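You operate a simulated robot arm through the tools that you are given. There is no shell and no other tool.

Carry out the task below with a simulated two-armed robot. There is one attempt and no reset: what you move stays moved.

JOB
Seat the cap of the valve in the press, then lock the press up.
Fine: valve into the DONE tray, empty plate swung back in, red knob to LOCK. Set down upright: white valve with an orange cap.

It is judged by the outcome, as a careful person would: the job done as asked, and still so three seconds after it is handed in. It fails if anything else is knocked over, pushed out of place, dropped, spilled or broken. Lids that push on must go on centred and level and be pressed home; caps that screw on are set level and turned clockwise until they are tight.

ROBOT AND FRAMES
Two 6-joint arms with two-finger grippers on one trunk, on a base that moves. Base frame: it is fixed to the floor where the robot stands at the start and does not move with it; the origin is under the middle of the robot, x ahead of it, y to its left, z up; the surface under the hand at the start is at about z = 0.86. Readings come in m, degrees, newtons and seconds.
The left shoulder is at the start at [0.03, 0.178, 1.163], the right one opposite. With the tool pointing down near the work surface each hand reaches from about 0.56 to 0.78 m from the robot's upright axis, wherever it stands, measured 20 degrees to its own side. Places, roughly: DONE tray [0.5, -0.1, 0.9]; dark blue swing plate [0.7, 0, 0.9]; pocket of the swing plate [0.8, 0, 0.9]; red lock knob [0.8, -0.2, 0.9]. Payload 2.54 kg a hand.
The TCP of each hand is the grasp point between the finger pads, 0.03 m short of the fingertips. In the tool frame z runs along the fingers and y along their closing line. The gripper opens to 0.116 m; its body begins 0.095 m behind the TCP.
Orientation is told as [roll, pitch, yaw] about the base's x, y, z axes, in that order, counted from this pose: with the fingers straight down and closing along the base's y, the tool's x points along the base's -x, its y along +y and its z along -z.

CONTROLS
- The arms move only by the tool jog_arm. It takes "left_motion", "right_motion" or both (then of equal length, played together; a hand with none holds still); each is text: rows parted by semicolons, each of 7 numbers parted by spaces: the finger opening in m, from 0 to 0.116, then the shift along the tool's x, y, z in units of 150 mm (1.0 is 150 mm), then the turn, a rotation vector about the tool's x, y, z in units of 180 degrees (1.0 is 180 degrees). In form: hand dx dy dz ax ay az; .... A call has 1 to 20 rows; each row is the pose to reach, as a shift and turn from the pose commanded when the call began, along the tool's axes at that moment. A call with a number of a shift or a turn outside -1 to 1 is refused whole. Each row takes 0.2 s and may step no farther than 0.05 m and 8.6 degrees from the row before; otherwise, or with a gripper value out of range, the whole call is refused. Where a pose cannot be reached the arm comes as near as it can. A force on the tool above 40 N (or 10 N above the force at the start of the call, whichever is more), or a blocked arm, ends the call early, and 0.2 s more pass. The fingers move at their own pace (about 0.153 m/s each) and stop on an object; they squeeze with about 24 N. The grip force told is the motor's: it shows also when the fingers shut on nothing. Time passes only in rows, and 0.2 s behind the last, so rows that repeat a pose let the fingers close. It gives the time, the measured TCP pose, the force on the tool (base axes), the opening and the grip force at its end, in the units of the frame above (readings bear some noise), with the torque about the TCP (base axes, N m) and any sound that the robot's microphone picked up.
- Cameras (640 x 400 px; columns grow to the right, rows downward): "scene" is now at [0.0439, -0.0005, 1.8678]; the picture's right is [0.03, -1.00, 0.00], its down [-0.78, -0.03, -0.63] and it looks along [0.62, 0.02, -0.78] (base axes); focal length 281 px, centre (320, 200). "left" rides on the left gripper at [0.069, 0.015, -0.122] in its tool frame; the picture's right is [-0.21, 0.98, 0.00], its down [-0.83, -0.18, -0.53] and it looks along [-0.52, -0.11, 0.85] (tool axes); focal length 251 px, centre (320, 200). "right" rides on the right gripper at [0.069, -0.015, -0.122] in its tool frame; the picture's right is [0.21, 0.98, 0.00], its down [-0.83, 0.18, -0.53] and it looks along [-0.52, 0.11, 0.85] (tool axes); focal length 251 px, centre (320, 200). There is no depth. A picture from a camera that has moved, and an enlarged one, comes with that camera's place and axes in the base frame and with its lens. The place of the scene camera against the robot may be out by one fixed shift of up to 0.018 m in any direction.
- get_image(camera): a new picture of that camera. No time passes.
- lift_body(by): moves the trunk up (or, below 0, down) by that many m; the arms and the scene camera ride with it, the base frame stays. It gives what a move gives, with no picture.
- steer(legs): drives the robot by 1 to 6 legs, each [ahead, left, turn to the left] in m, m and degrees, along the robot's own axes; the way and the turn of a leg run together, so that a leg with both is an arc; at most 1.5 m and 180 degrees a leg. The arms and the cameras ride along, it lands a little off, and it stops where it bumps. It gives what a move gives.
- head_to(pan, tilt): turns the head with the scene camera to pan (to the left, within 143 degrees either way) and tilt (down, from -29 to 69), counted from straight ahead of the robot. It gives what a move gives.
- inspect(camera, box): a new picture of the part [left, top, right, bottom] of that camera's present view, enlarged. No time passes.
- finish_job(): hands the job in; it is judged then, once.

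Nothing tells you exact positions but the pictures and the camera data. Unless the task says otherwise, let go and move clear before handing in.

The tools are called after "Emit:" by a JSON object that holds its "fn" and its "kwargs". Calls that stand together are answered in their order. jog_arm: Moves the arms, as the interface text tells. Its arguments: {"type":"object","properties":{"left_motion":{"type":"string"},"right_motion":{"type":"string"}},"required":[]} The other tools are called the same way: lift_body (by) moves the trunk up or down; steer (legs) drives the base; head_to (pan, tilt) turns the head that bears the scene camera; get_image (camera) takes a picture; inspect (camera, box) takes an enlarged picture of a part of a camera's view; finish_job () hands the job in.

At the start:

```text
time_s: 0.0
left_position: [0.5467, 0.1988, 1.2967]
left_tool_rot: [0.0, 0.0, 0.0]
left_force: [0.2, -0.1, 0.3]
left_torque: [-0.01, 0.01, -0.03]
left_finger_gap: 0.116
left_grasp_force: 0.0
right_position: [0.4883, -0.3465, 1.3294]
right_tool_rot: [-0.1, 0.0, 0.1]
right_force: [0.1, 0.4, -0.1]
right_torque: [0.0, 0.0, -0.02]
right_finger_gap: 0.1157
right_grasp_force: 0.0
trunk travel left (down, up): [-0.375, 0.165]
robot x, y, heading: [-0.0001, -0.0001, 0.1]
head pan, tilt (commanded): [2.0, 51.3]
```

scene: 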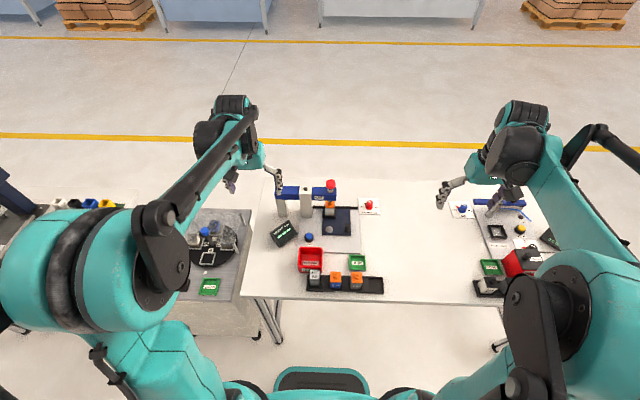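
right: 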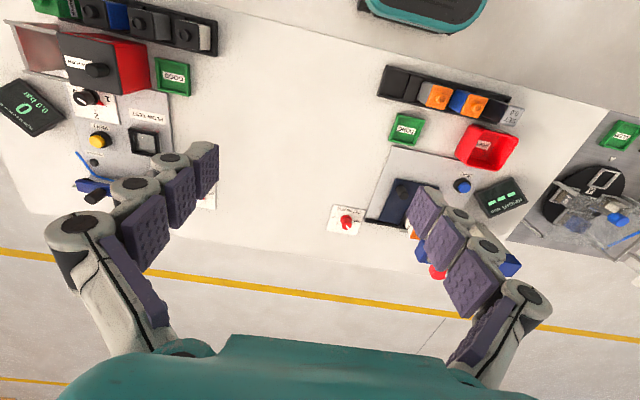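
left: 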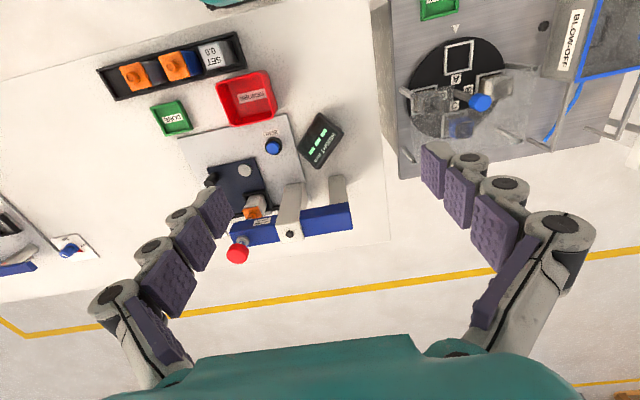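

I see a bench with a press (blue arm, red ball), a dark blue swing plate with a valve in its pocket, a red lock knob, a DONE tray and a rack of valves. I'll first look closer at all of it.

Emit:
{"fn": "inspect", "kwargs": {"camera": "scene", "box": [260, 170, 400, 300]}}

Emit:
{"fn": "inspect", "kwargs": {"camera": "left", "box": [90, 20, 390, 280]}}

Emit:
{"fn": "inspect", "kwargs": {"camera": "right", "box": [310, 50, 560, 300]}}

```text
3.08 times, centred on (330, 235) of scene
camera zoom: at [0.0439, -0.0005, 1.8678], right [0.03, -1.0, 0.0], down [-0.78, -0.03, -0.63], along [0.62, 0.02, -0.78], focal length 864 px, centre (289, 92)
```

zoom: 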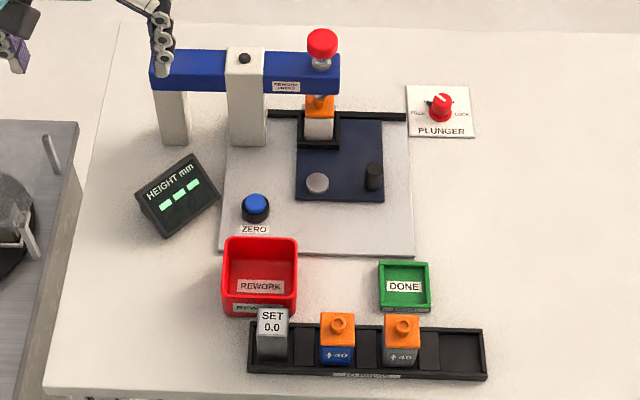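

```text
1.54 times, centred on (240, 150) of left
camera zoom: at [0.4778, 0.2141, 1.4182], right [0.21, 0.98, 0.0], down [0.83, -0.18, 0.53], along [0.52, -0.11, -0.85], focal length 387 px, centre (443, 277)
```

zoom: 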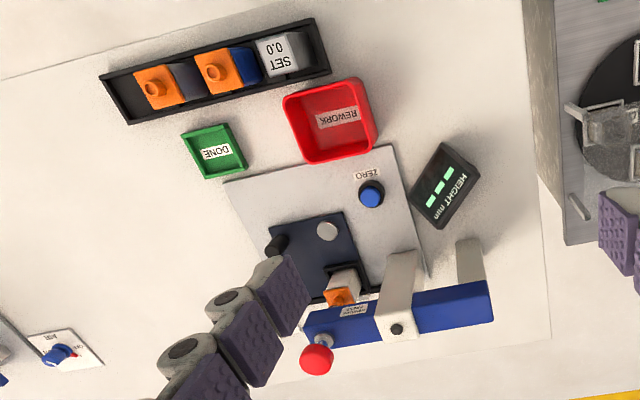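

```text
1.60 times, centred on (435, 175) of right
camera zoom: at [0.4187, -0.3611, 1.4495], right [-0.21, 0.98, 0.0], down [0.83, 0.18, 0.53], along [0.52, 0.11, -0.85], focal length 402 px, centre (136, 240)
```

zoom: 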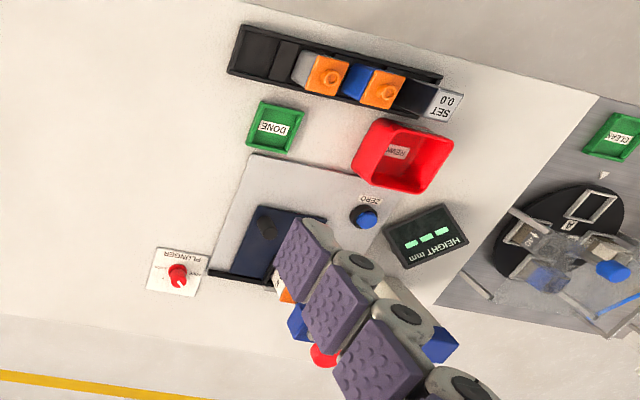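

The press holds a white valve with an orange cap in the pocket under the red plunger ball. I'll read the labels up close.

Emit:
{"fn": "inspect", "kwargs": {"camera": "scene", "box": [310, 175, 345, 205]}}

Emit:
{"fn": "inspect", "kwargs": {"camera": "scene", "box": [305, 195, 350, 240]}}

Emit:
{"fn": "inspect", "kwargs": {"camera": "scene", "box": [345, 190, 390, 220]}}

Emit:
{"fn": "inspect", "kwargs": {"camera": "scene", "box": [295, 245, 345, 295]}}

Emit:
{"fn": "inspect", "kwargs": {"camera": "scene", "box": [340, 245, 390, 295]}}

Emit:
{"fn": "inspect", "kwargs": {"camera": "scene", "box": [265, 215, 325, 250]}}

```text
13.33 times, centred on (328, 190) of scene
camera zoom: at [0.0439, -0.0005, 1.8678], right [0.03, -1.0, 0.0], down [-0.78, -0.03, -0.63], along [0.62, 0.02, -0.78], focal length 3744 px, centre (220, 333)
```

zoom: 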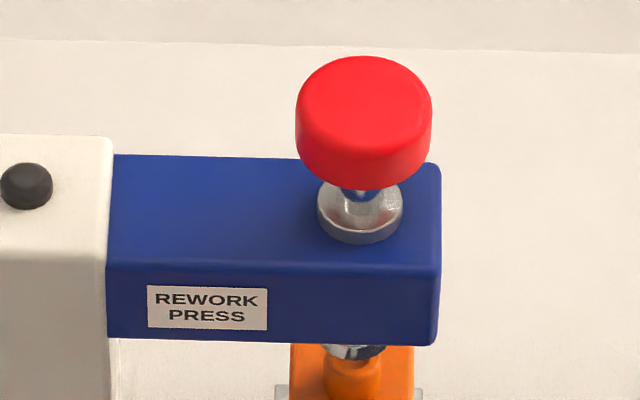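

```text
8.89 times, centred on (328, 218) of scene
camera zoom: at [0.0439, -0.0005, 1.8678], right [0.03, -1.0, 0.0], down [-0.78, -0.03, -0.63], along [0.62, 0.02, -0.78], focal length 2496 px, centre (253, 44)
```

zoom: 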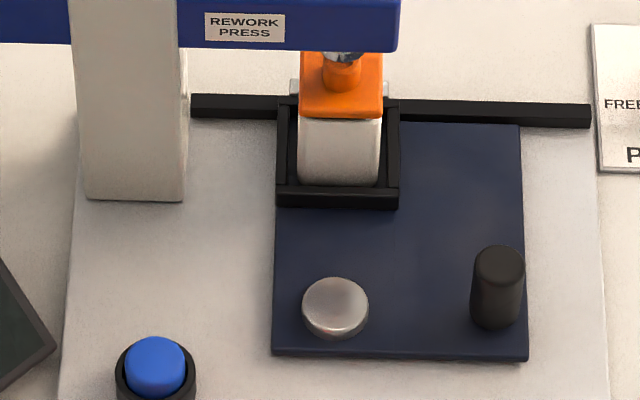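

```text
13.33 times, centred on (368, 205) of scene
camera zoom: at [0.0439, -0.0005, 1.8678], right [0.03, -1.0, 0.0], down [-0.78, -0.03, -0.63], along [0.62, 0.02, -0.78], focal length 3744 px, centre (-313, 133)
```

zoom: 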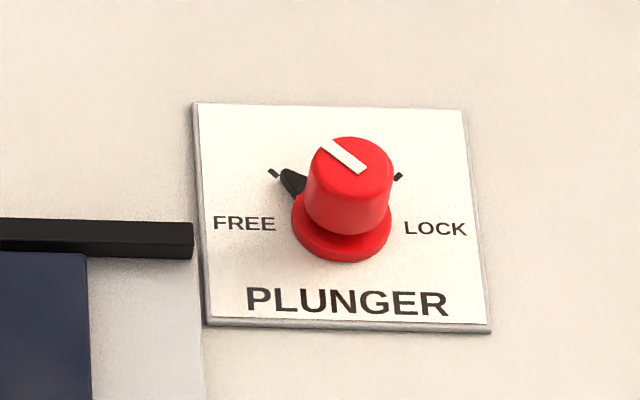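

```text
8.00 times, centred on (320, 270) of scene
camera zoom: at [0.0439, -0.0005, 1.8678], right [0.03, -1.0, 0.0], down [-0.78, -0.03, -0.63], along [0.62, 0.02, -0.78], focal length 2246 px, centre (320, -360)
```

zoom: 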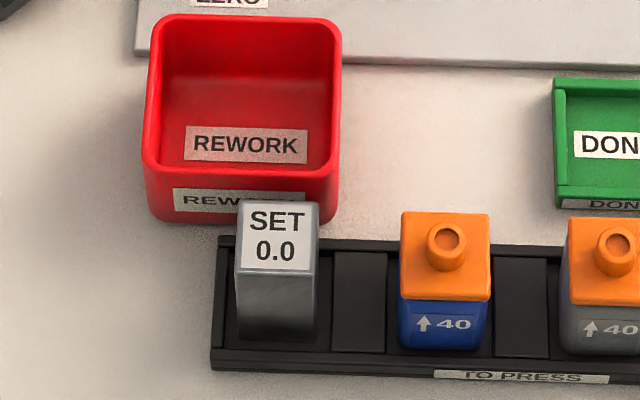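

```text
8.00 times, centred on (365, 270) of scene
camera zoom: at [0.0439, -0.0005, 1.8678], right [0.03, -1.0, 0.0], down [-0.78, -0.03, -0.63], along [0.62, 0.02, -0.78], focal length 2246 px, centre (-40, -360)
```

zoom: 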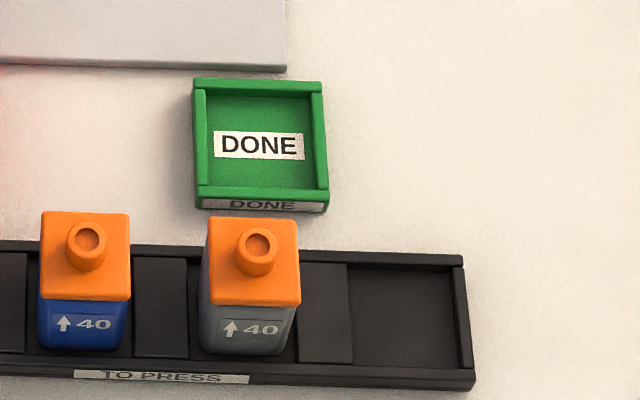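

```text
10.67 times, centred on (295, 232) of scene
camera zoom: at [0.0439, -0.0005, 1.8678], right [0.03, -1.0, 0.0], down [-0.78, -0.03, -0.63], along [0.62, 0.02, -0.78], focal length 2995 px, centre (587, -147)
```

zoom: 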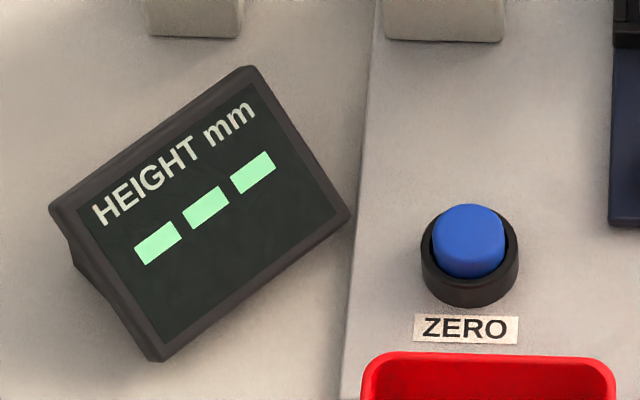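

The knob now points to FREE, so the plunger should be usable. Before driving closer, I'll look down to see how much room there is between the base and the bench.

Emit:
{"fn": "head_to", "kwargs": {"pan": 0, "tilt": 69}}

Emit:
{"fn": "get_image", "kwargs": {"camera": "scene"}}

```text
time_s: 0.8
left_position: [0.5462, 0.1994, 1.296]
left_tool_rot: [0.0, 0.0, -0.1]
left_force: [0.6, 0.1, -0.3]
left_torque: [0.02, 0.0, 0.03]
left_finger_gap: 0.1164
left_grasp_force: 0.0
right_position: [0.4882, -0.3457, 1.3283]
right_tool_rot: [0.0, -0.1, 0.0]
right_force: [-0.9, -0.2, -0.8]
right_torque: [0.02, 0.0, 0.01]
right_finger_gap: 0.1161
right_grasp_force: 0.1
trunk travel left (down, up): [-0.375, 0.165]
robot x, y, heading: [0.0003, 0.0008, -0.1]
head pan, tilt (commanded): [0.0, 68.8]
```

```text
taken
camera scene: at [0.0241, -0.0031, 1.8477], right [0.0, -1.0, 0.0], down [-0.93, 0.0, -0.36], along [0.36, 0.0, -0.93], focal length 281 px, centre (320, 200)
```

scene: 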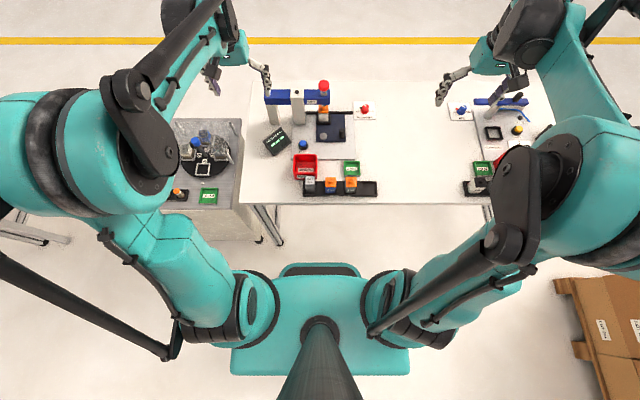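

There is roughly 0.14 m from the base to the bench edge and the legs stand to the sides. I'll drive a little ahead so the right hand reaches the plunger.

Emit:
{"fn": "steer", "kwargs": {"legs": [[0.1, 0, 0]]}}

Emit:
{"fn": "head_to", "kwargs": {"pan": 0, "tilt": 52}}

Emit:
{"fn": "get_image", "kwargs": {"camera": "scene"}}

Emit:
{"fn": "get_image", "kwargs": {"camera": "right"}}

```text
time_s: 1.9
left_position: [0.6433, 0.1978, 1.2954]
left_tool_rot: [0.0, 0.0, 0.0]
left_force: [0.5, -0.2, -0.4]
left_torque: [0.04, 0.01, -0.01]
left_finger_gap: 0.1161
left_grasp_force: 0.0
right_position: [0.5851, -0.346, 1.3275]
right_tool_rot: [0.0, 0.0, 0.0]
right_force: [0.1, 0.7, 0.3]
right_torque: [0.02, 0.03, 0.01]
right_finger_gap: 0.116
right_grasp_force: 0.2
trunk travel left (down, up): [-0.375, 0.165]
robot x, y, heading: [0.0991, 0.0, 0.1]
head pan, tilt (commanded): [0.0, 68.8]
```

```text
time_s: 2.7
left_position: [0.6439, 0.1981, 1.2963]
left_tool_rot: [0.0, 0.0, 0.0]
left_force: [0.2, -0.5, 0.2]
left_torque: [0.02, -0.03, -0.03]
left_finger_gap: 0.1158
left_grasp_force: 0.0
right_position: [0.5854, -0.3457, 1.3287]
right_tool_rot: [0.1, 0.0, -0.1]
right_force: [-0.5, 0.5, -0.5]
right_torque: [-0.01, -0.02, -0.03]
right_finger_gap: 0.116
right_grasp_force: 0.1
trunk travel left (down, up): [-0.375, 0.165]
robot x, y, heading: [0.0995, -0.0008, 0.1]
head pan, tilt (commanded): [0.0, 52.0]
```

```text
taken
camera scene: at [0.14, -0.0032, 1.8669], right [0.0, -1.0, 0.0], down [-0.79, 0.0, -0.62], along [0.62, 0.0, -0.79], focal length 281 px, centre (320, 200)
```

scene: 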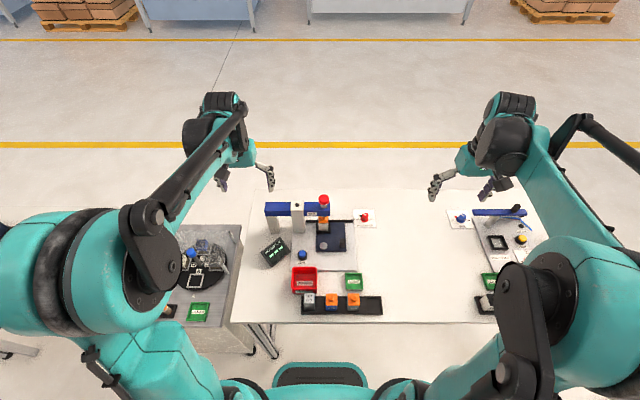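

```text
taken
camera right: at [0.5157, -0.3612, 1.4495], right [-0.21, 0.98, 0.0], down [0.83, 0.18, 0.53], along [0.52, 0.11, -0.85], focal length 251 px, centre (320, 200)
```

right: 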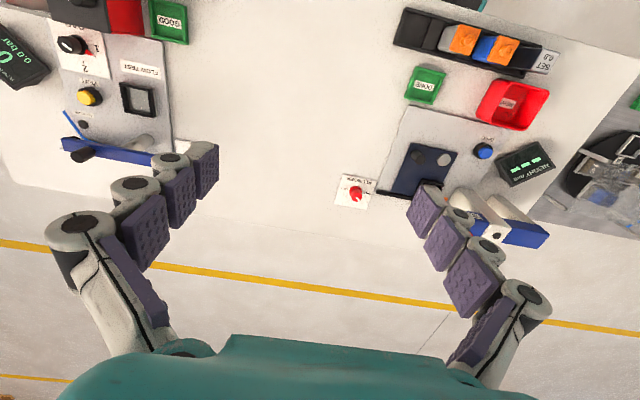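

The drive went as wanted. Now I move the right hand in above the station, fingers open, to get a sharp view of the plunger, the plate handle and the knob from its own camera.

Emit:
{"fn": "jog_arm", "kwargs": {"right_motion": "0.116 0 0.25 0.1 0 0 0; 0.116 0 0.5 0.2 0 0 0; 0.116 0 0.75 0.3 0 0 0; 0.116 0 1.0 0.4 0 0 0; 0.116 0 1.0 0.4 0 0 0"}}

Emit:
{"fn": "get_image", "kwargs": {"camera": "right"}}

Emit:
{"fn": "get_image", "kwargs": {"camera": "left"}}

```text
time_s: 3.9
left_position: [0.6428, 0.197, 1.2954]
left_tool_rot: [0.0, 0.1, 0.0]
left_force: [0.4, -0.4, 0.3]
left_torque: [-0.03, 0.01, 0.02]
left_finger_gap: 0.1161
left_grasp_force: 0.0
right_position: [0.5864, -0.1967, 1.2674]
right_tool_rot: [0.0, 0.0, 0.0]
right_force: [0.3, -0.8, 0.0]
right_torque: [0.05, 0.0, 0.0]
right_finger_gap: 0.1158
right_grasp_force: 0.1
trunk travel left (down, up): [-0.375, 0.165]
robot x, y, heading: [0.0973, -0.0037, -0.1]
head pan, tilt (commanded): [0.0, 52.0]
```

```text
taken
camera right: at [0.5175, -0.2127, 1.389], right [-0.21, 0.98, 0.0], down [0.83, 0.18, 0.53], along [0.52, 0.12, -0.85], focal length 251 px, centre (320, 200)
```

right: 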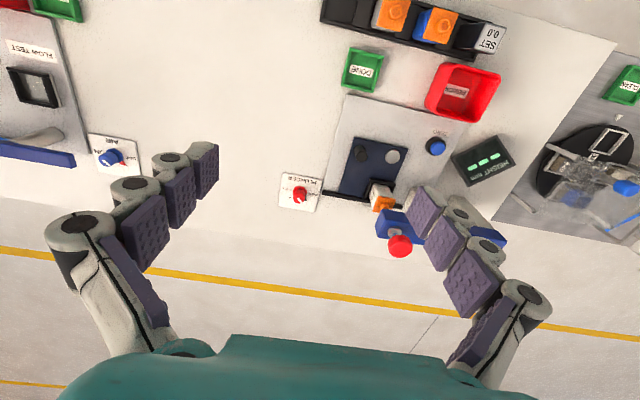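

```text
taken
camera left: at [0.5746, 0.2131, 1.4185], right [0.21, 0.98, 0.0], down [0.83, -0.18, 0.53], along [0.52, -0.11, -0.85], focal length 251 px, centre (320, 200)
```

left: 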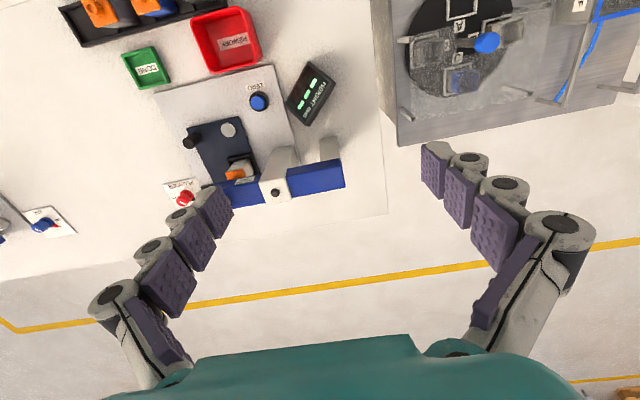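

I have a clear view of the plunger and the station. I'll zoom in for precise positions.

Emit:
{"fn": "inspect", "kwargs": {"camera": "right", "box": [330, 120, 450, 270]}}

Emit:
{"fn": "inspect", "kwargs": {"camera": "right", "box": [265, 165, 345, 225]}}

Emit:
{"fn": "inspect", "kwargs": {"camera": "scene", "box": [290, 185, 390, 255]}}

Emit:
{"fn": "inspect", "kwargs": {"camera": "left", "box": [170, 90, 290, 215]}}

```text
2.67 times, centred on (390, 195) of right
camera zoom: at [0.5175, -0.2127, 1.389], right [-0.21, 0.98, 0.0], down [0.83, 0.18, 0.53], along [0.52, 0.12, -0.85], focal length 670 px, centre (133, 213)
```

zoom: 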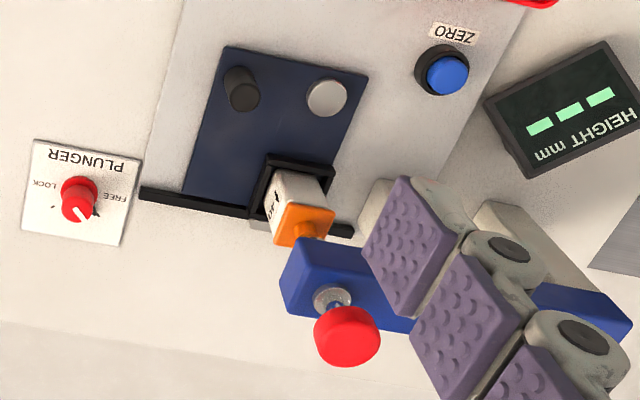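

```text
6.67 times, centred on (305, 195) of right
camera zoom: at [0.5175, -0.2127, 1.389], right [-0.21, 0.98, 0.0], down [0.83, 0.18, 0.53], along [0.52, 0.12, -0.85], focal length 1676 px, centre (420, 233)
```

zoom: 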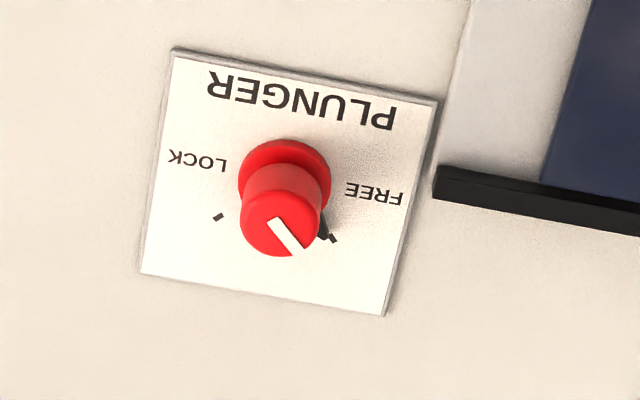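

```text
5.71 times, centred on (340, 220) of scene
camera zoom: at [0.14, -0.0046, 1.8669], right [0.0, -1.0, 0.0], down [-0.79, 0.0, -0.62], along [0.62, 0.0, -0.79], focal length 1605 px, centre (206, 86)
```

zoom: 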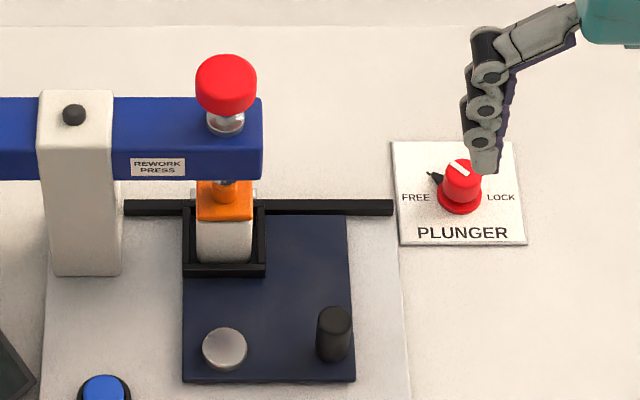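

```text
3.20 times, centred on (230, 152) of left
camera zoom: at [0.5746, 0.2131, 1.4185], right [0.21, 0.98, 0.0], down [0.83, -0.18, 0.53], along [0.52, -0.11, -0.85], focal length 805 px, centre (608, 352)
```

zoom: 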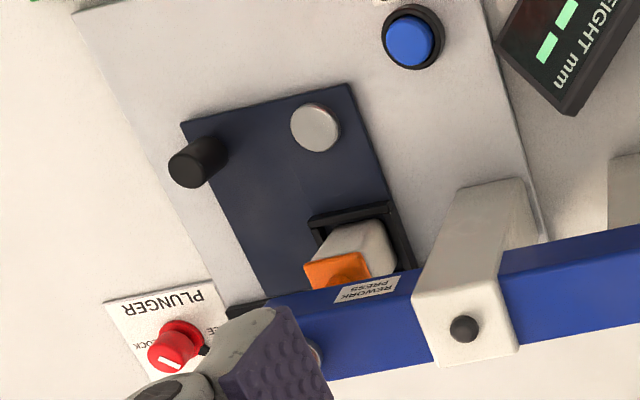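

Triangulating from the cameras I put the plunger top near (0.773, -0.017, 1.075), the plate pivot near (0.690, -0.014), the handle near (0.689, -0.091, top 0.914) and the knob near (0.83, -0.197). I'll move the left hand aside and bring the right hand, fingers shut, above the plunger.

Emit:
{"fn": "jog_arm", "kwargs": {"left_motion": "0.116 0 0.2 0 0 0 0; 0.116 0 0.4 0 0 0 0; 0.116 0 0.6 0 0 0 0; 0.116 0 0.8 0 0 0 0; 0.116 0 0.8 0 0 0 0", "right_motion": "0.116 -0.15 0.15 0 0 0 0; 0.08 -0.3 0.3 0 0 0 0; 0.04 -0.45 0.45 0 0 0 0; 0.0 -0.62 0.6 0 0 0 0; 0.0 -0.62 0.6 0 0 0 0"}}

Emit:
{"fn": "get_image", "kwargs": {"camera": "right"}}

Emit:
{"fn": "get_image", "kwargs": {"camera": "scene"}}

```text
time_s: 5.1
left_position: [0.6437, 0.3189, 1.2966]
left_tool_rot: [0.1, 0.0, 0.0]
left_force: [0.0, 0.2, -0.5]
left_torque: [0.04, -0.03, -0.03]
left_finger_gap: 0.1163
left_grasp_force: 0.1
right_position: [0.6755, -0.1056, 1.2673]
right_tool_rot: [0.0, 0.0, 0.0]
right_force: [-0.7, -1.0, 0.3]
right_torque: [0.03, -0.05, -0.01]
right_finger_gap: 0.0
right_grasp_force: 24.1
trunk travel left (down, up): [-0.375, 0.165]
robot x, y, heading: [0.1017, -0.0029, 0.2]
head pan, tilt (commanded): [0.0, 52.0]
```

```text
taken
camera right: at [0.6066, -0.1215, 1.3892], right [-0.21, 0.98, 0.0], down [0.83, 0.18, 0.53], along [0.52, 0.12, -0.85], focal length 251 px, centre (320, 200)
```

right: 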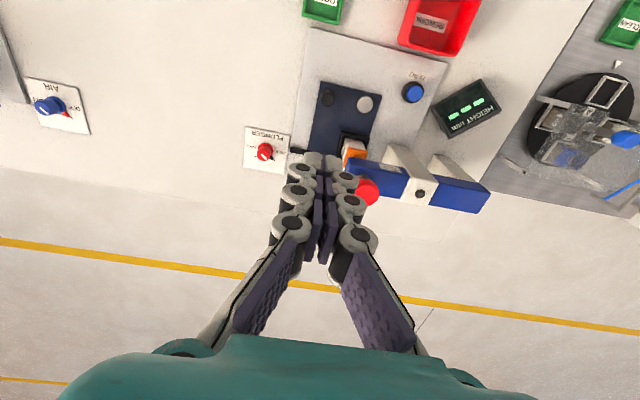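

```text
taken
camera scene: at [0.1387, -0.0051, 1.867], right [0.0, -1.0, 0.0], down [-0.79, 0.0, -0.62], along [0.62, 0.0, -0.79], focal length 281 px, centre (320, 200)
```

scene: 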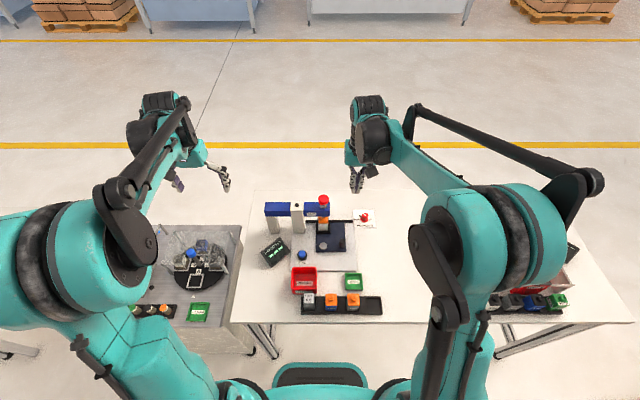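

The closed fingers are clear of everything; I'll move over the plunger and come down to about 35 mm above it.

Emit:
{"fn": "jog_arm", "kwargs": {"right_motion": "0.0 -0.163 0.148 0 0 0 0; 0.0 -0.325 0.295 0 0 0 0; 0.0 -0.488 0.443 0 0 0 0; 0.0 -0.65 0.59 0 0 0 0; 0.0 -0.65 0.59 0.25 0 0 0; 0.0 -0.65 0.59 0.5 0 0 0; 0.0 -0.65 0.59 0.7 0 0 0; 0.0 -0.65 0.59 0.85 0 0 0; 0.0 -0.65 0.59 0.85 0 0 0"}}

Emit:
{"fn": "get_image", "kwargs": {"camera": "right"}}

Emit:
{"fn": "inspect", "kwargs": {"camera": "scene", "box": [270, 150, 390, 260]}}

Emit:
{"fn": "get_image", "kwargs": {"camera": "left"}}

```text
time_s: 7.1
left_position: [0.6437, 0.3194, 1.295]
left_tool_rot: [0.0, 0.0, 0.0]
left_force: [0.6, 0.3, 1.1]
left_torque: [-0.04, 0.0, 0.03]
left_finger_gap: 0.1162
left_grasp_force: 0.1
right_position: [0.776, -0.0163, 1.1385]
right_tool_rot: [0.0, 0.1, 0.0]
right_force: [0.4, 0.0, 0.2]
right_torque: [0.01, 0.0, 0.0]
right_finger_gap: 0.0
right_grasp_force: 24.7
trunk travel left (down, up): [-0.375, 0.165]
robot x, y, heading: [0.098, -0.001, -0.1]
head pan, tilt (commanded): [0.0, 52.0]
```

```text
taken
camera right: at [0.7062, -0.0316, 1.2602], right [-0.21, 0.98, 0.0], down [0.83, 0.18, 0.53], along [0.52, 0.11, -0.85], focal length 251 px, centre (320, 200)
```

right: 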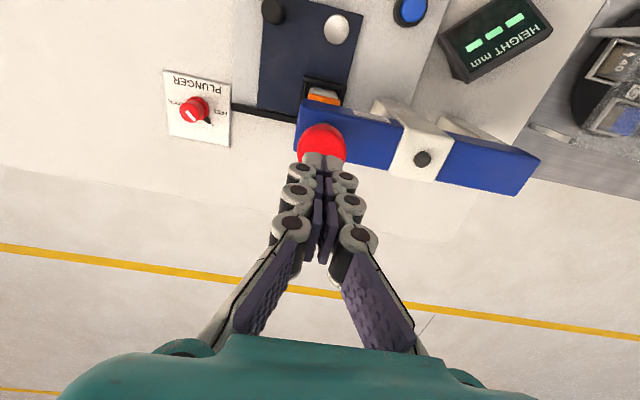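

```text
3.64 times, centred on (330, 205) of scene
camera zoom: at [0.1402, -0.0027, 1.8669], right [0.0, -1.0, 0.0], down [-0.79, 0.0, -0.62], along [0.62, 0.0, -0.79], focal length 1021 px, centre (284, 182)
```

zoom: 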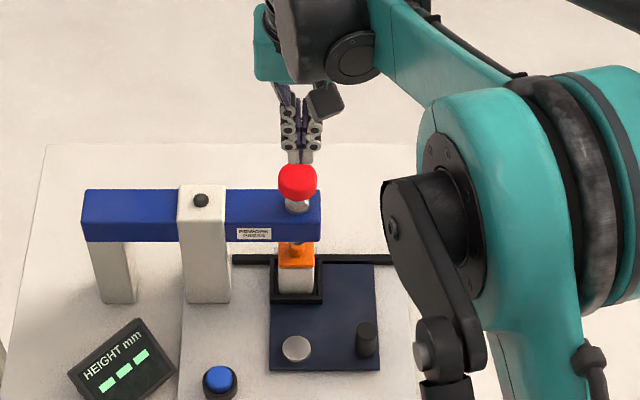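

```text
taken
camera left: at [0.5752, 0.3352, 1.4175], right [0.21, 0.98, 0.0], down [0.83, -0.18, 0.53], along [0.52, -0.11, -0.85], focal length 251 px, centre (320, 200)
```

left: 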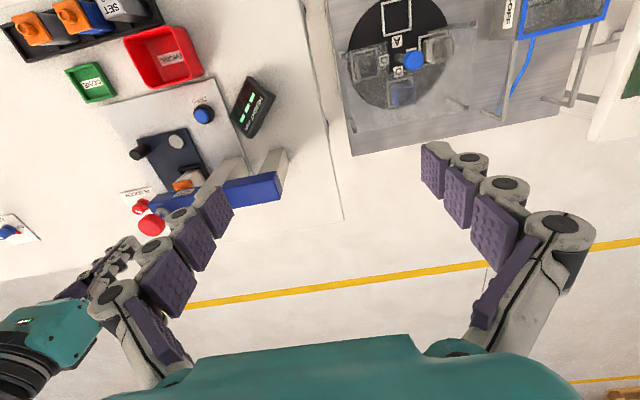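

The tips look close over the red plunger head; I'll zoom to check centring before pressing.

Emit:
{"fn": "inspect", "kwargs": {"camera": "right", "box": [270, 70, 380, 220]}}

Emit:
{"fn": "inspect", "kwargs": {"camera": "scene", "box": [310, 170, 350, 210]}}

Emit:
{"fn": "inspect", "kwargs": {"camera": "left", "box": [90, 170, 200, 280]}}

```text
2.67 times, centred on (325, 145) of right
camera zoom: at [0.7062, -0.0316, 1.2602], right [-0.21, 0.98, 0.0], down [0.83, 0.18, 0.53], along [0.52, 0.11, -0.85], focal length 670 px, centre (307, 347)
```

zoom: 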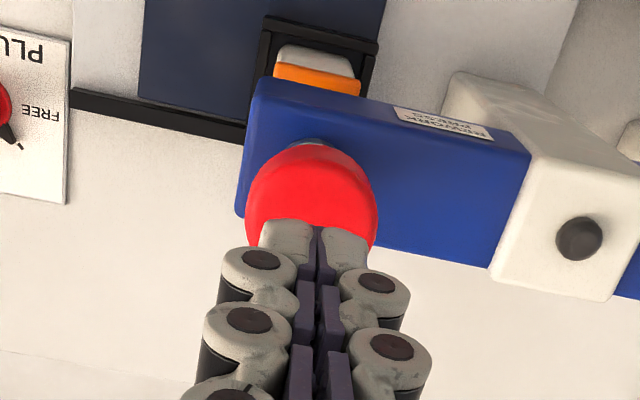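

```text
10.00 times, centred on (330, 190) of scene
camera zoom: at [0.1402, -0.0027, 1.8669], right [0.0, -1.0, 0.0], down [-0.79, 0.0, -0.62], along [0.62, 0.0, -0.79], focal length 2808 px, centre (220, 300)
```

zoom: 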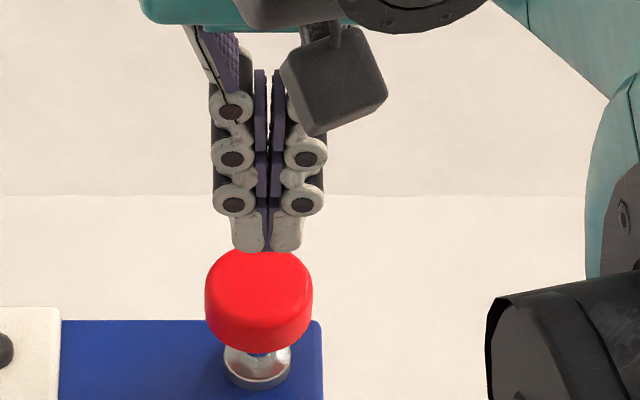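

```text
3.64 times, centred on (145, 225) of left
camera zoom: at [0.5752, 0.3352, 1.4175], right [0.21, 0.98, 0.0], down [0.83, -0.18, 0.53], along [0.52, -0.11, -0.85], focal length 914 px, centre (956, 109)
```

zoom: 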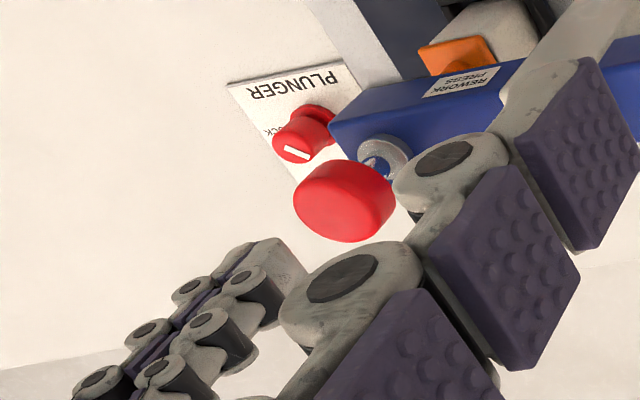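

Tips are centred on the plunger head within a few millimetres. I press down slowly in small steps, watching force and sound.

Emit:
{"fn": "jog_arm", "kwargs": {"right_motion": "0.0 -0.02 0 0.1 0 0 0; 0.0 -0.02 0 0.18 0 0 0; 0.0 -0.02 0 0.21 0 0 0; 0.0 -0.02 0 0.235 0 0 0; 0.0 -0.02 0 0.26 0 0 0; 0.0 -0.02 0 0.285 0 0 0"}}

Emit:
{"fn": "inspect", "kwargs": {"camera": "right", "box": [250, 0, 550, 220]}}

Emit:
{"fn": "inspect", "kwargs": {"camera": "scene", "box": [260, 180, 360, 270]}}

```text
time_s: 8.5
left_position: [0.6448, 0.3189, 1.2955]
left_tool_rot: [0.0, 0.0, -0.1]
left_force: [-0.5, -0.3, -1.0]
left_torque: [0.01, 0.0, -0.02]
left_finger_gap: 0.116
left_grasp_force: 0.0
right_position: [0.7792, -0.0165, 1.0972]
right_tool_rot: [0.0, -0.1, 0.0]
right_force: [0.6, 0.1, 1.4]
right_torque: [-0.02, -0.05, -0.02]
right_finger_gap: 0.0062
right_grasp_force: 28.7
trunk travel left (down, up): [-0.375, 0.165]
robot x, y, heading: [0.0984, 0.0019, 0.0]
head pan, tilt (commanded): [0.0, 52.0]
```

```text
1.82 times, centred on (400, 110) of right
camera zoom: at [0.7093, -0.0325, 1.2183], right [-0.21, 0.98, 0.0], down [0.83, 0.18, 0.53], along [0.52, 0.11, -0.85], focal length 457 px, centre (174, 364)
```

zoom: 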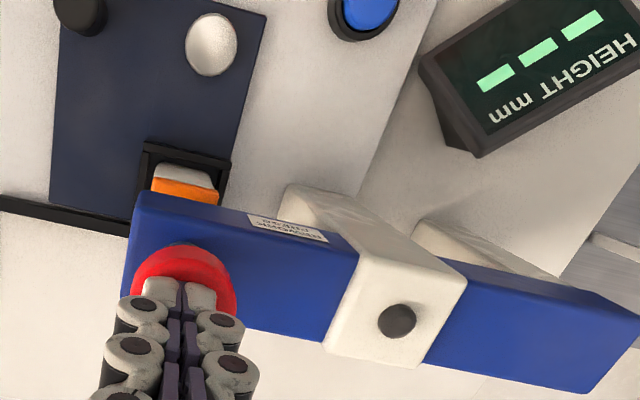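

```text
4.44 times, centred on (310, 225) of scene
camera zoom: at [0.1404, -0.003, 1.8669], right [0.0, -1.0, 0.0], down [-0.79, 0.0, -0.62], along [0.62, 0.0, -0.79], focal length 1248 px, centre (364, 89)
```

zoom: 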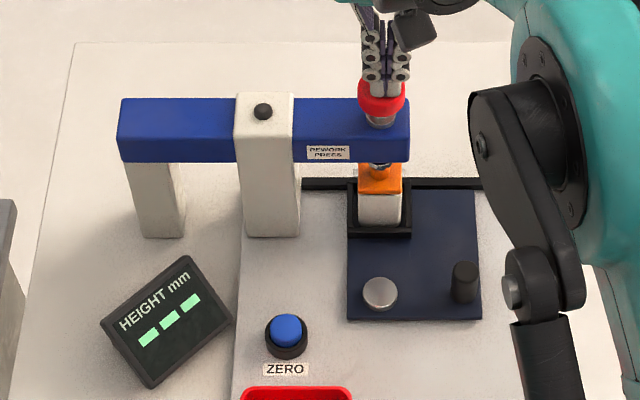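

The tips are just touching the head. I keep pressing in small steps.

Emit:
{"fn": "jog_arm", "kwargs": {"right_motion": "0.0 0 0 0.02 0 0 0; 0.0 0 0 0.04 0 0 0; 0.0 0 0 0.06 0 0 0; 0.0 0 0 0.08 0 0 0; 0.0 0 0 0.1 0 0 0"}}

Emit:
{"fn": "inspect", "kwargs": {"camera": "right", "box": [250, 0, 550, 220]}}

Emit:
{"fn": "inspect", "kwargs": {"camera": "scene", "box": [310, 180, 350, 240]}}

```text
time_s: 9.7
left_position: [0.643, 0.3203, 1.2964]
left_tool_rot: [0.0, -0.1, 0.1]
left_force: [-0.1, -0.4, -0.3]
left_torque: [-0.01, -0.01, 0.02]
left_finger_gap: 0.1159
left_grasp_force: 0.1
right_position: [0.7789, -0.0173, 1.0871]
right_tool_rot: [0.1, -0.4, 0.0]
right_force: [-2.3, 0.3, 19.4]
right_torque: [0.02, 0.16, -0.01]
right_finger_gap: 0.006
right_grasp_force: 28.3
trunk travel left (down, up): [-0.375, 0.165]
robot x, y, heading: [0.0989, -0.0013, 0.1]
head pan, tilt (commanded): [0.0, 52.0]
stopped in row 5 (right hand): the force on the tool passed its limit at 45 N (the readings are from after the stop); the commanded pose is now the measured one
```

```text
1.82 times, centred on (400, 110) of right
camera zoom: at [0.7088, -0.0324, 1.2087], right [-0.21, 0.98, 0.0], down [0.82, 0.18, 0.54], along [0.53, 0.11, -0.84], focal length 457 px, centre (174, 364)
```

zoom: 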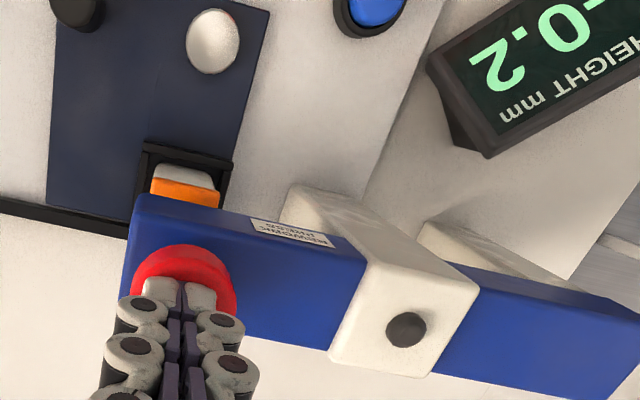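

```text
6.67 times, centred on (330, 210) of scene
camera zoom: at [0.1381, -0.0028, 1.867], right [0.0, -1.0, 0.0], down [-0.79, 0.0, -0.62], along [0.62, 0.0, -0.79], focal length 1872 px, centre (253, 133)
```

zoom: 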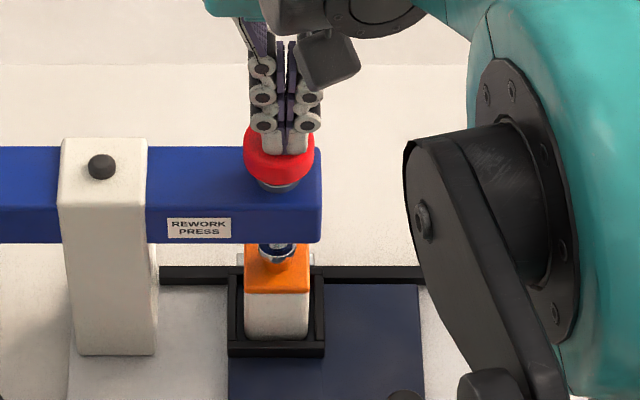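

The gauge woke up and shows about -0.2 while I press. I'll read it fully, then press once more firmly to see whether the cap moves any further.

Emit:
{"fn": "inspect", "kwargs": {"camera": "scene", "box": [255, 230, 300, 275]}}

Emit:
{"fn": "jog_arm", "kwargs": {"right_motion": "0.0 0 0 0.01 0 0 0; 0.0 0 0 0.02 0 0 0; 0.0 0 0 0.03 0 0 0; 0.0 0 0 0.04 0 0 0; 0.0 0 0 0.05 0 0 0"}}

Emit:
{"fn": "inspect", "kwargs": {"camera": "scene", "box": [255, 230, 300, 275]}}

Emit:
{"fn": "inspect", "kwargs": {"camera": "scene", "box": [310, 180, 350, 240]}}

```text
8.89 times, centred on (278, 252) of scene
camera zoom: at [0.1381, -0.0028, 1.867], right [0.0, -1.0, 0.0], down [-0.79, 0.0, -0.62], along [0.62, 0.0, -0.79], focal length 2496 px, centre (698, -267)
```

zoom: 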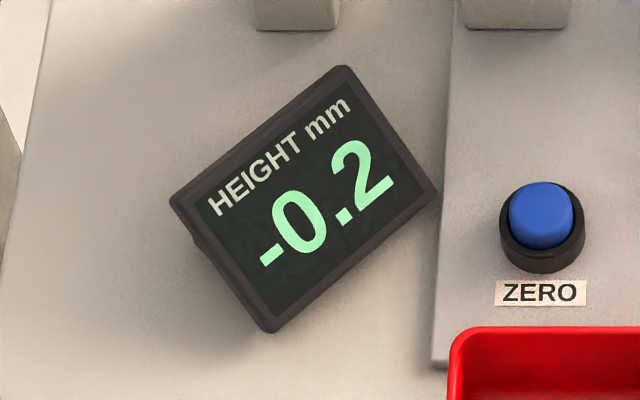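

```text
time_s: 10.2
left_position: [0.6424, 0.3201, 1.2963]
left_tool_rot: [0.0, -0.1, -0.1]
left_force: [0.4, 0.6, 0.0]
left_torque: [-0.02, 0.01, 0.0]
left_finger_gap: 0.1159
left_grasp_force: 0.0
right_position: [0.7798, -0.017, 1.0879]
right_tool_rot: [0.0, -0.4, 0.0]
right_force: [-5.0, 0.5, 22.9]
right_torque: [0.04, 0.31, 0.0]
right_finger_gap: 0.0062
right_grasp_force: 28.8
trunk travel left (down, up): [-0.375, 0.165]
robot x, y, heading: [0.0974, 0.0012, -0.1]
head pan, tilt (commanded): [0.0, 52.0]
stopped in row 2 (right hand): the force on the tool passed its limit at 43 N (the readings are from after the stop); the commanded pose is now the measured one
```

```text
8.89 times, centred on (278, 252) of scene
camera zoom: at [0.1372, -0.0028, 1.867], right [0.0, -1.0, 0.0], down [-0.79, 0.0, -0.62], along [0.62, 0.0, -0.79], focal length 2496 px, centre (698, -267)
```

zoom: 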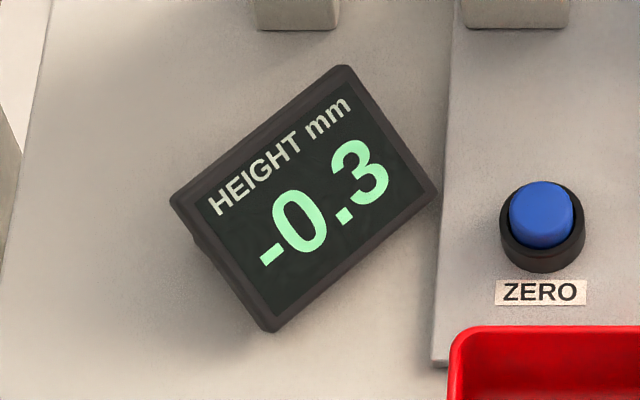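

```text
6.67 times, centred on (330, 210) of scene
camera zoom: at [0.1372, -0.0028, 1.867], right [0.0, -1.0, 0.0], down [-0.79, 0.0, -0.62], along [0.62, 0.0, -0.79], focal length 1872 px, centre (253, 133)
```

zoom: 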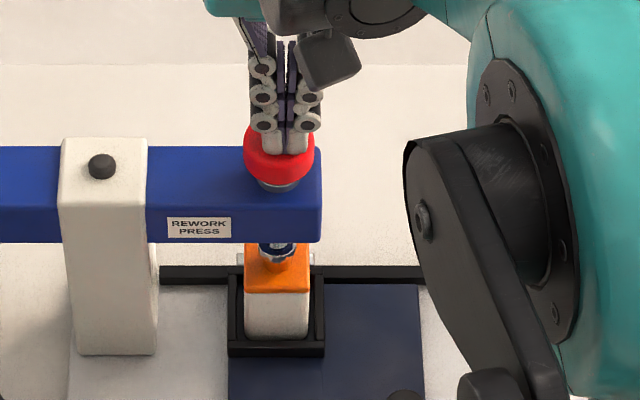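

Reading is -0.3 and the plunger is now solid. I'll apply one slower, steadier push so the cap certainly gets pressed home and check whether the reading still changes.

Emit:
{"fn": "jog_arm", "kwargs": {"right_motion": "0.0 0 0 0.003 0 0 0; 0.0 0 0 0.006 0 0 0; 0.0 0 0 0.009 0 0 0; 0.0 0 0 0.012 0 0 0; 0.0 0 0 0.014 0 0 0; 0.0 0 0 0.016 0 0 0; 0.0 0 0 0.016 0 0 0; 0.0 0 0 0.016 0 0 0"}}

Emit:
{"fn": "inspect", "kwargs": {"camera": "scene", "box": [255, 230, 300, 275]}}

Emit:
{"fn": "inspect", "kwargs": {"camera": "scene", "box": [315, 205, 345, 235]}}

```text
time_s: 11.0
left_position: [0.6434, 0.319, 1.2964]
left_tool_rot: [0.1, -0.1, 0.0]
left_force: [0.3, -0.7, 0.2]
left_torque: [0.03, 0.01, -0.02]
left_finger_gap: 0.1158
left_grasp_force: 0.0
right_position: [0.7787, -0.0163, 1.0874]
right_tool_rot: [0.1, -0.3, 0.1]
right_force: [-6.0, 0.8, 25.0]
right_torque: [0.01, 0.42, -0.02]
right_finger_gap: 0.0061
right_grasp_force: 29.2
trunk travel left (down, up): [-0.375, 0.165]
robot x, y, heading: [0.0972, 0.0001, -0.1]
head pan, tilt (commanded): [0.0, 52.0]
stopped in row 3 (right hand): the force on the tool passed its limit at 41 N (the readings are from after the stop); the commanded pose is now the measured one
```

```text
8.89 times, centred on (278, 252) of scene
camera zoom: at [0.1366, -0.0028, 1.867], right [0.0, -1.0, 0.0], down [-0.79, 0.0, -0.62], along [0.62, 0.0, -0.79], focal length 2496 px, centre (698, -267)
```

zoom: 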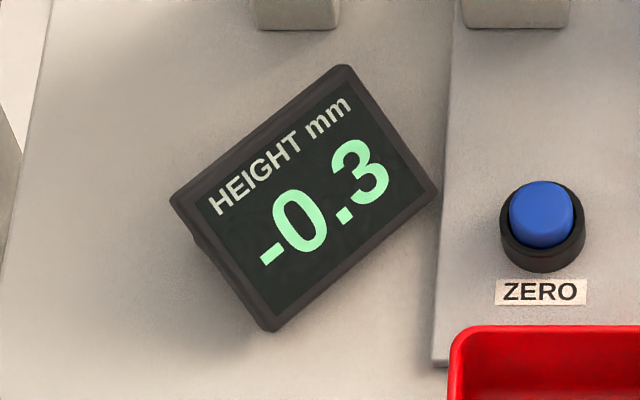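

```text
13.33 times, centred on (330, 220) of scene
camera zoom: at [0.1366, -0.0028, 1.867], right [0.0, -1.0, 0.0], down [-0.79, 0.0, -0.62], along [0.62, 0.0, -0.79], focal length 3744 px, centre (187, -67)
```

zoom: 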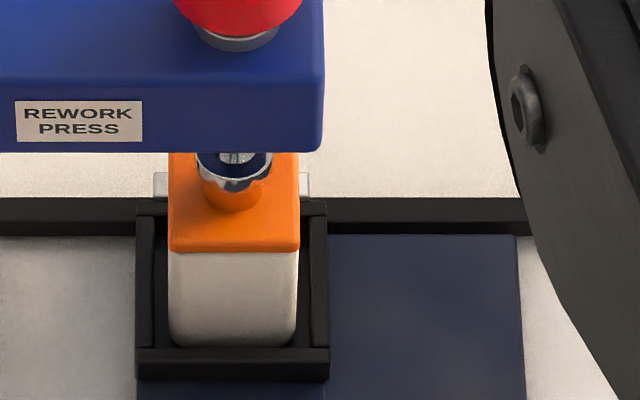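

The cap looks level and fully down, and the reading holds at -0.3 with repeated 40+ N pushes. I'll lift off and see how the plunger and the cap look.

Emit:
{"fn": "jog_arm", "kwargs": {"right_motion": "0.0 0 0 -0.05 0 0 0; 0.0 0 0 -0.15 0 0 0; 0.0 0 0 -0.35 0 0 0; 0.0 0 0 -0.6 0 0 0; 0.0 0 0 -0.6 0 0 0"}}

Emit:
{"fn": "inspect", "kwargs": {"camera": "scene", "box": [310, 180, 350, 240]}}

Emit:
{"fn": "inspect", "kwargs": {"camera": "scene", "box": [315, 205, 345, 235]}}

Emit:
{"fn": "get_image", "kwargs": {"camera": "right"}}

```text
time_s: 12.2
left_position: [0.6454, 0.3193, 1.2956]
left_tool_rot: [0.0, 0.1, 0.1]
left_force: [0.9, 0.1, -0.4]
left_torque: [-0.02, 0.03, -0.01]
left_finger_gap: 0.1161
left_grasp_force: 0.1
right_position: [0.7802, -0.0175, 1.1759]
right_tool_rot: [0.1, -0.4, 0.1]
right_force: [0.1, 0.1, -0.6]
right_torque: [-0.01, 0.0, 0.0]
right_finger_gap: 0.0002
right_grasp_force: 28.2
trunk travel left (down, up): [-0.375, 0.165]
robot x, y, heading: [0.0963, -0.0002, -0.0]
head pan, tilt (commanded): [0.0, 52.0]
```

```text
6.67 times, centred on (330, 210) of scene
camera zoom: at [0.1412, -0.0031, 1.8669], right [0.0, -1.0, 0.0], down [-0.79, 0.0, -0.62], along [0.62, 0.0, -0.79], focal length 1872 px, centre (253, 133)
```

zoom: 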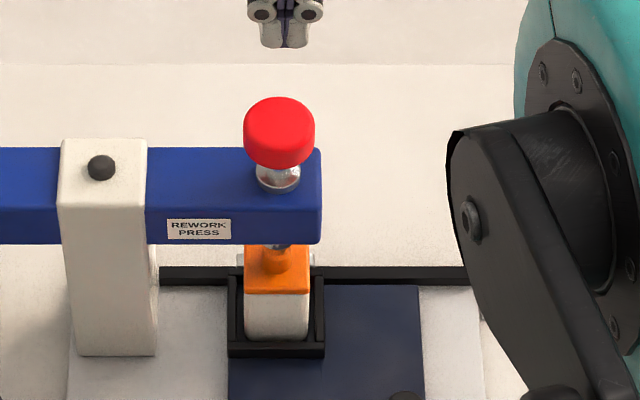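

```text
13.33 times, centred on (330, 220) of scene
camera zoom: at [0.1412, -0.0031, 1.8669], right [0.0, -1.0, 0.0], down [-0.79, 0.0, -0.62], along [0.62, 0.0, -0.79], focal length 3744 px, centre (187, -67)
```

zoom: 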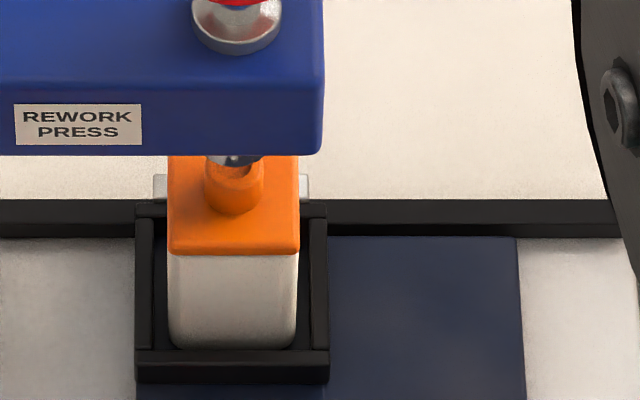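

```text
taken
camera right: at [0.7119, -0.0312, 1.2958], right [-0.21, 0.98, 0.0], down [0.82, 0.18, 0.54], along [0.53, 0.12, -0.84], focal length 251 px, centre (320, 200)
```

right: 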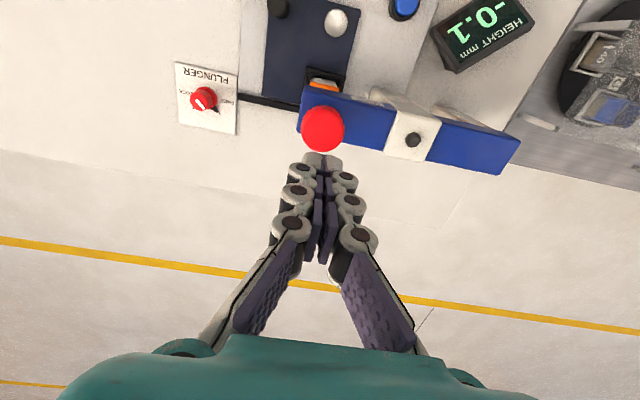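

The plunger sprang back up and the gauge now holds a reading. I'll read it, and compare the cap from another angle.

Emit:
{"fn": "inspect", "kwargs": {"camera": "scene", "box": [255, 230, 300, 275]}}

Emit:
{"fn": "inspect", "kwargs": {"camera": "left", "box": [110, 120, 230, 240]}}

Emit:
{"fn": "inspect", "kwargs": {"camera": "right", "box": [250, 0, 370, 160]}}

```text
8.89 times, centred on (278, 252) of scene
camera zoom: at [0.1412, -0.0031, 1.8669], right [0.0, -1.0, 0.0], down [-0.79, 0.0, -0.62], along [0.62, 0.0, -0.79], focal length 2496 px, centre (698, -267)
```

zoom: 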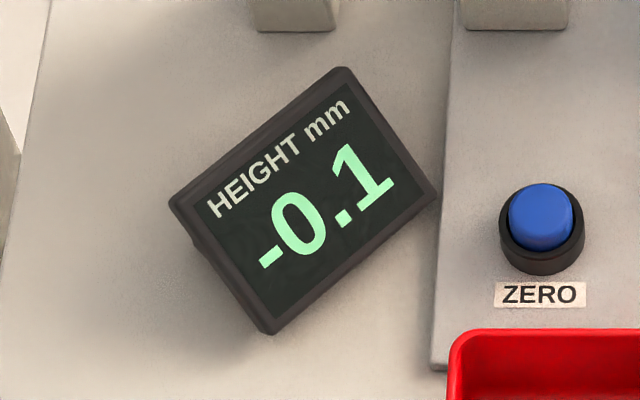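

```text
3.33 times, centred on (170, 180) of left
camera zoom: at [0.5761, 0.3351, 1.4173], right [0.21, 0.98, 0.0], down [0.83, -0.18, 0.53], along [0.52, -0.11, -0.85], focal length 838 px, centre (820, 267)
```

zoom: 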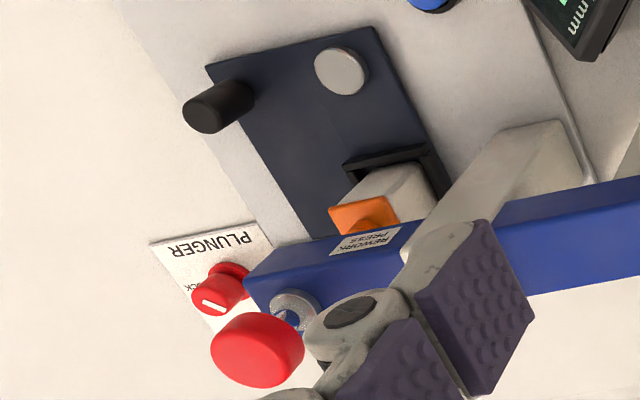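

```text
2.50 times, centred on (310, 80) of right
camera zoom: at [0.7119, -0.0312, 1.2958], right [-0.21, 0.98, 0.0], down [0.82, 0.18, 0.54], along [0.53, 0.12, -0.84], focal length 629 px, centre (345, 500)
```

zoom: 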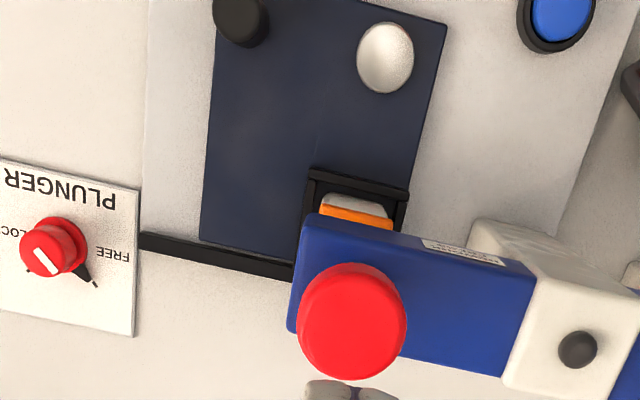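

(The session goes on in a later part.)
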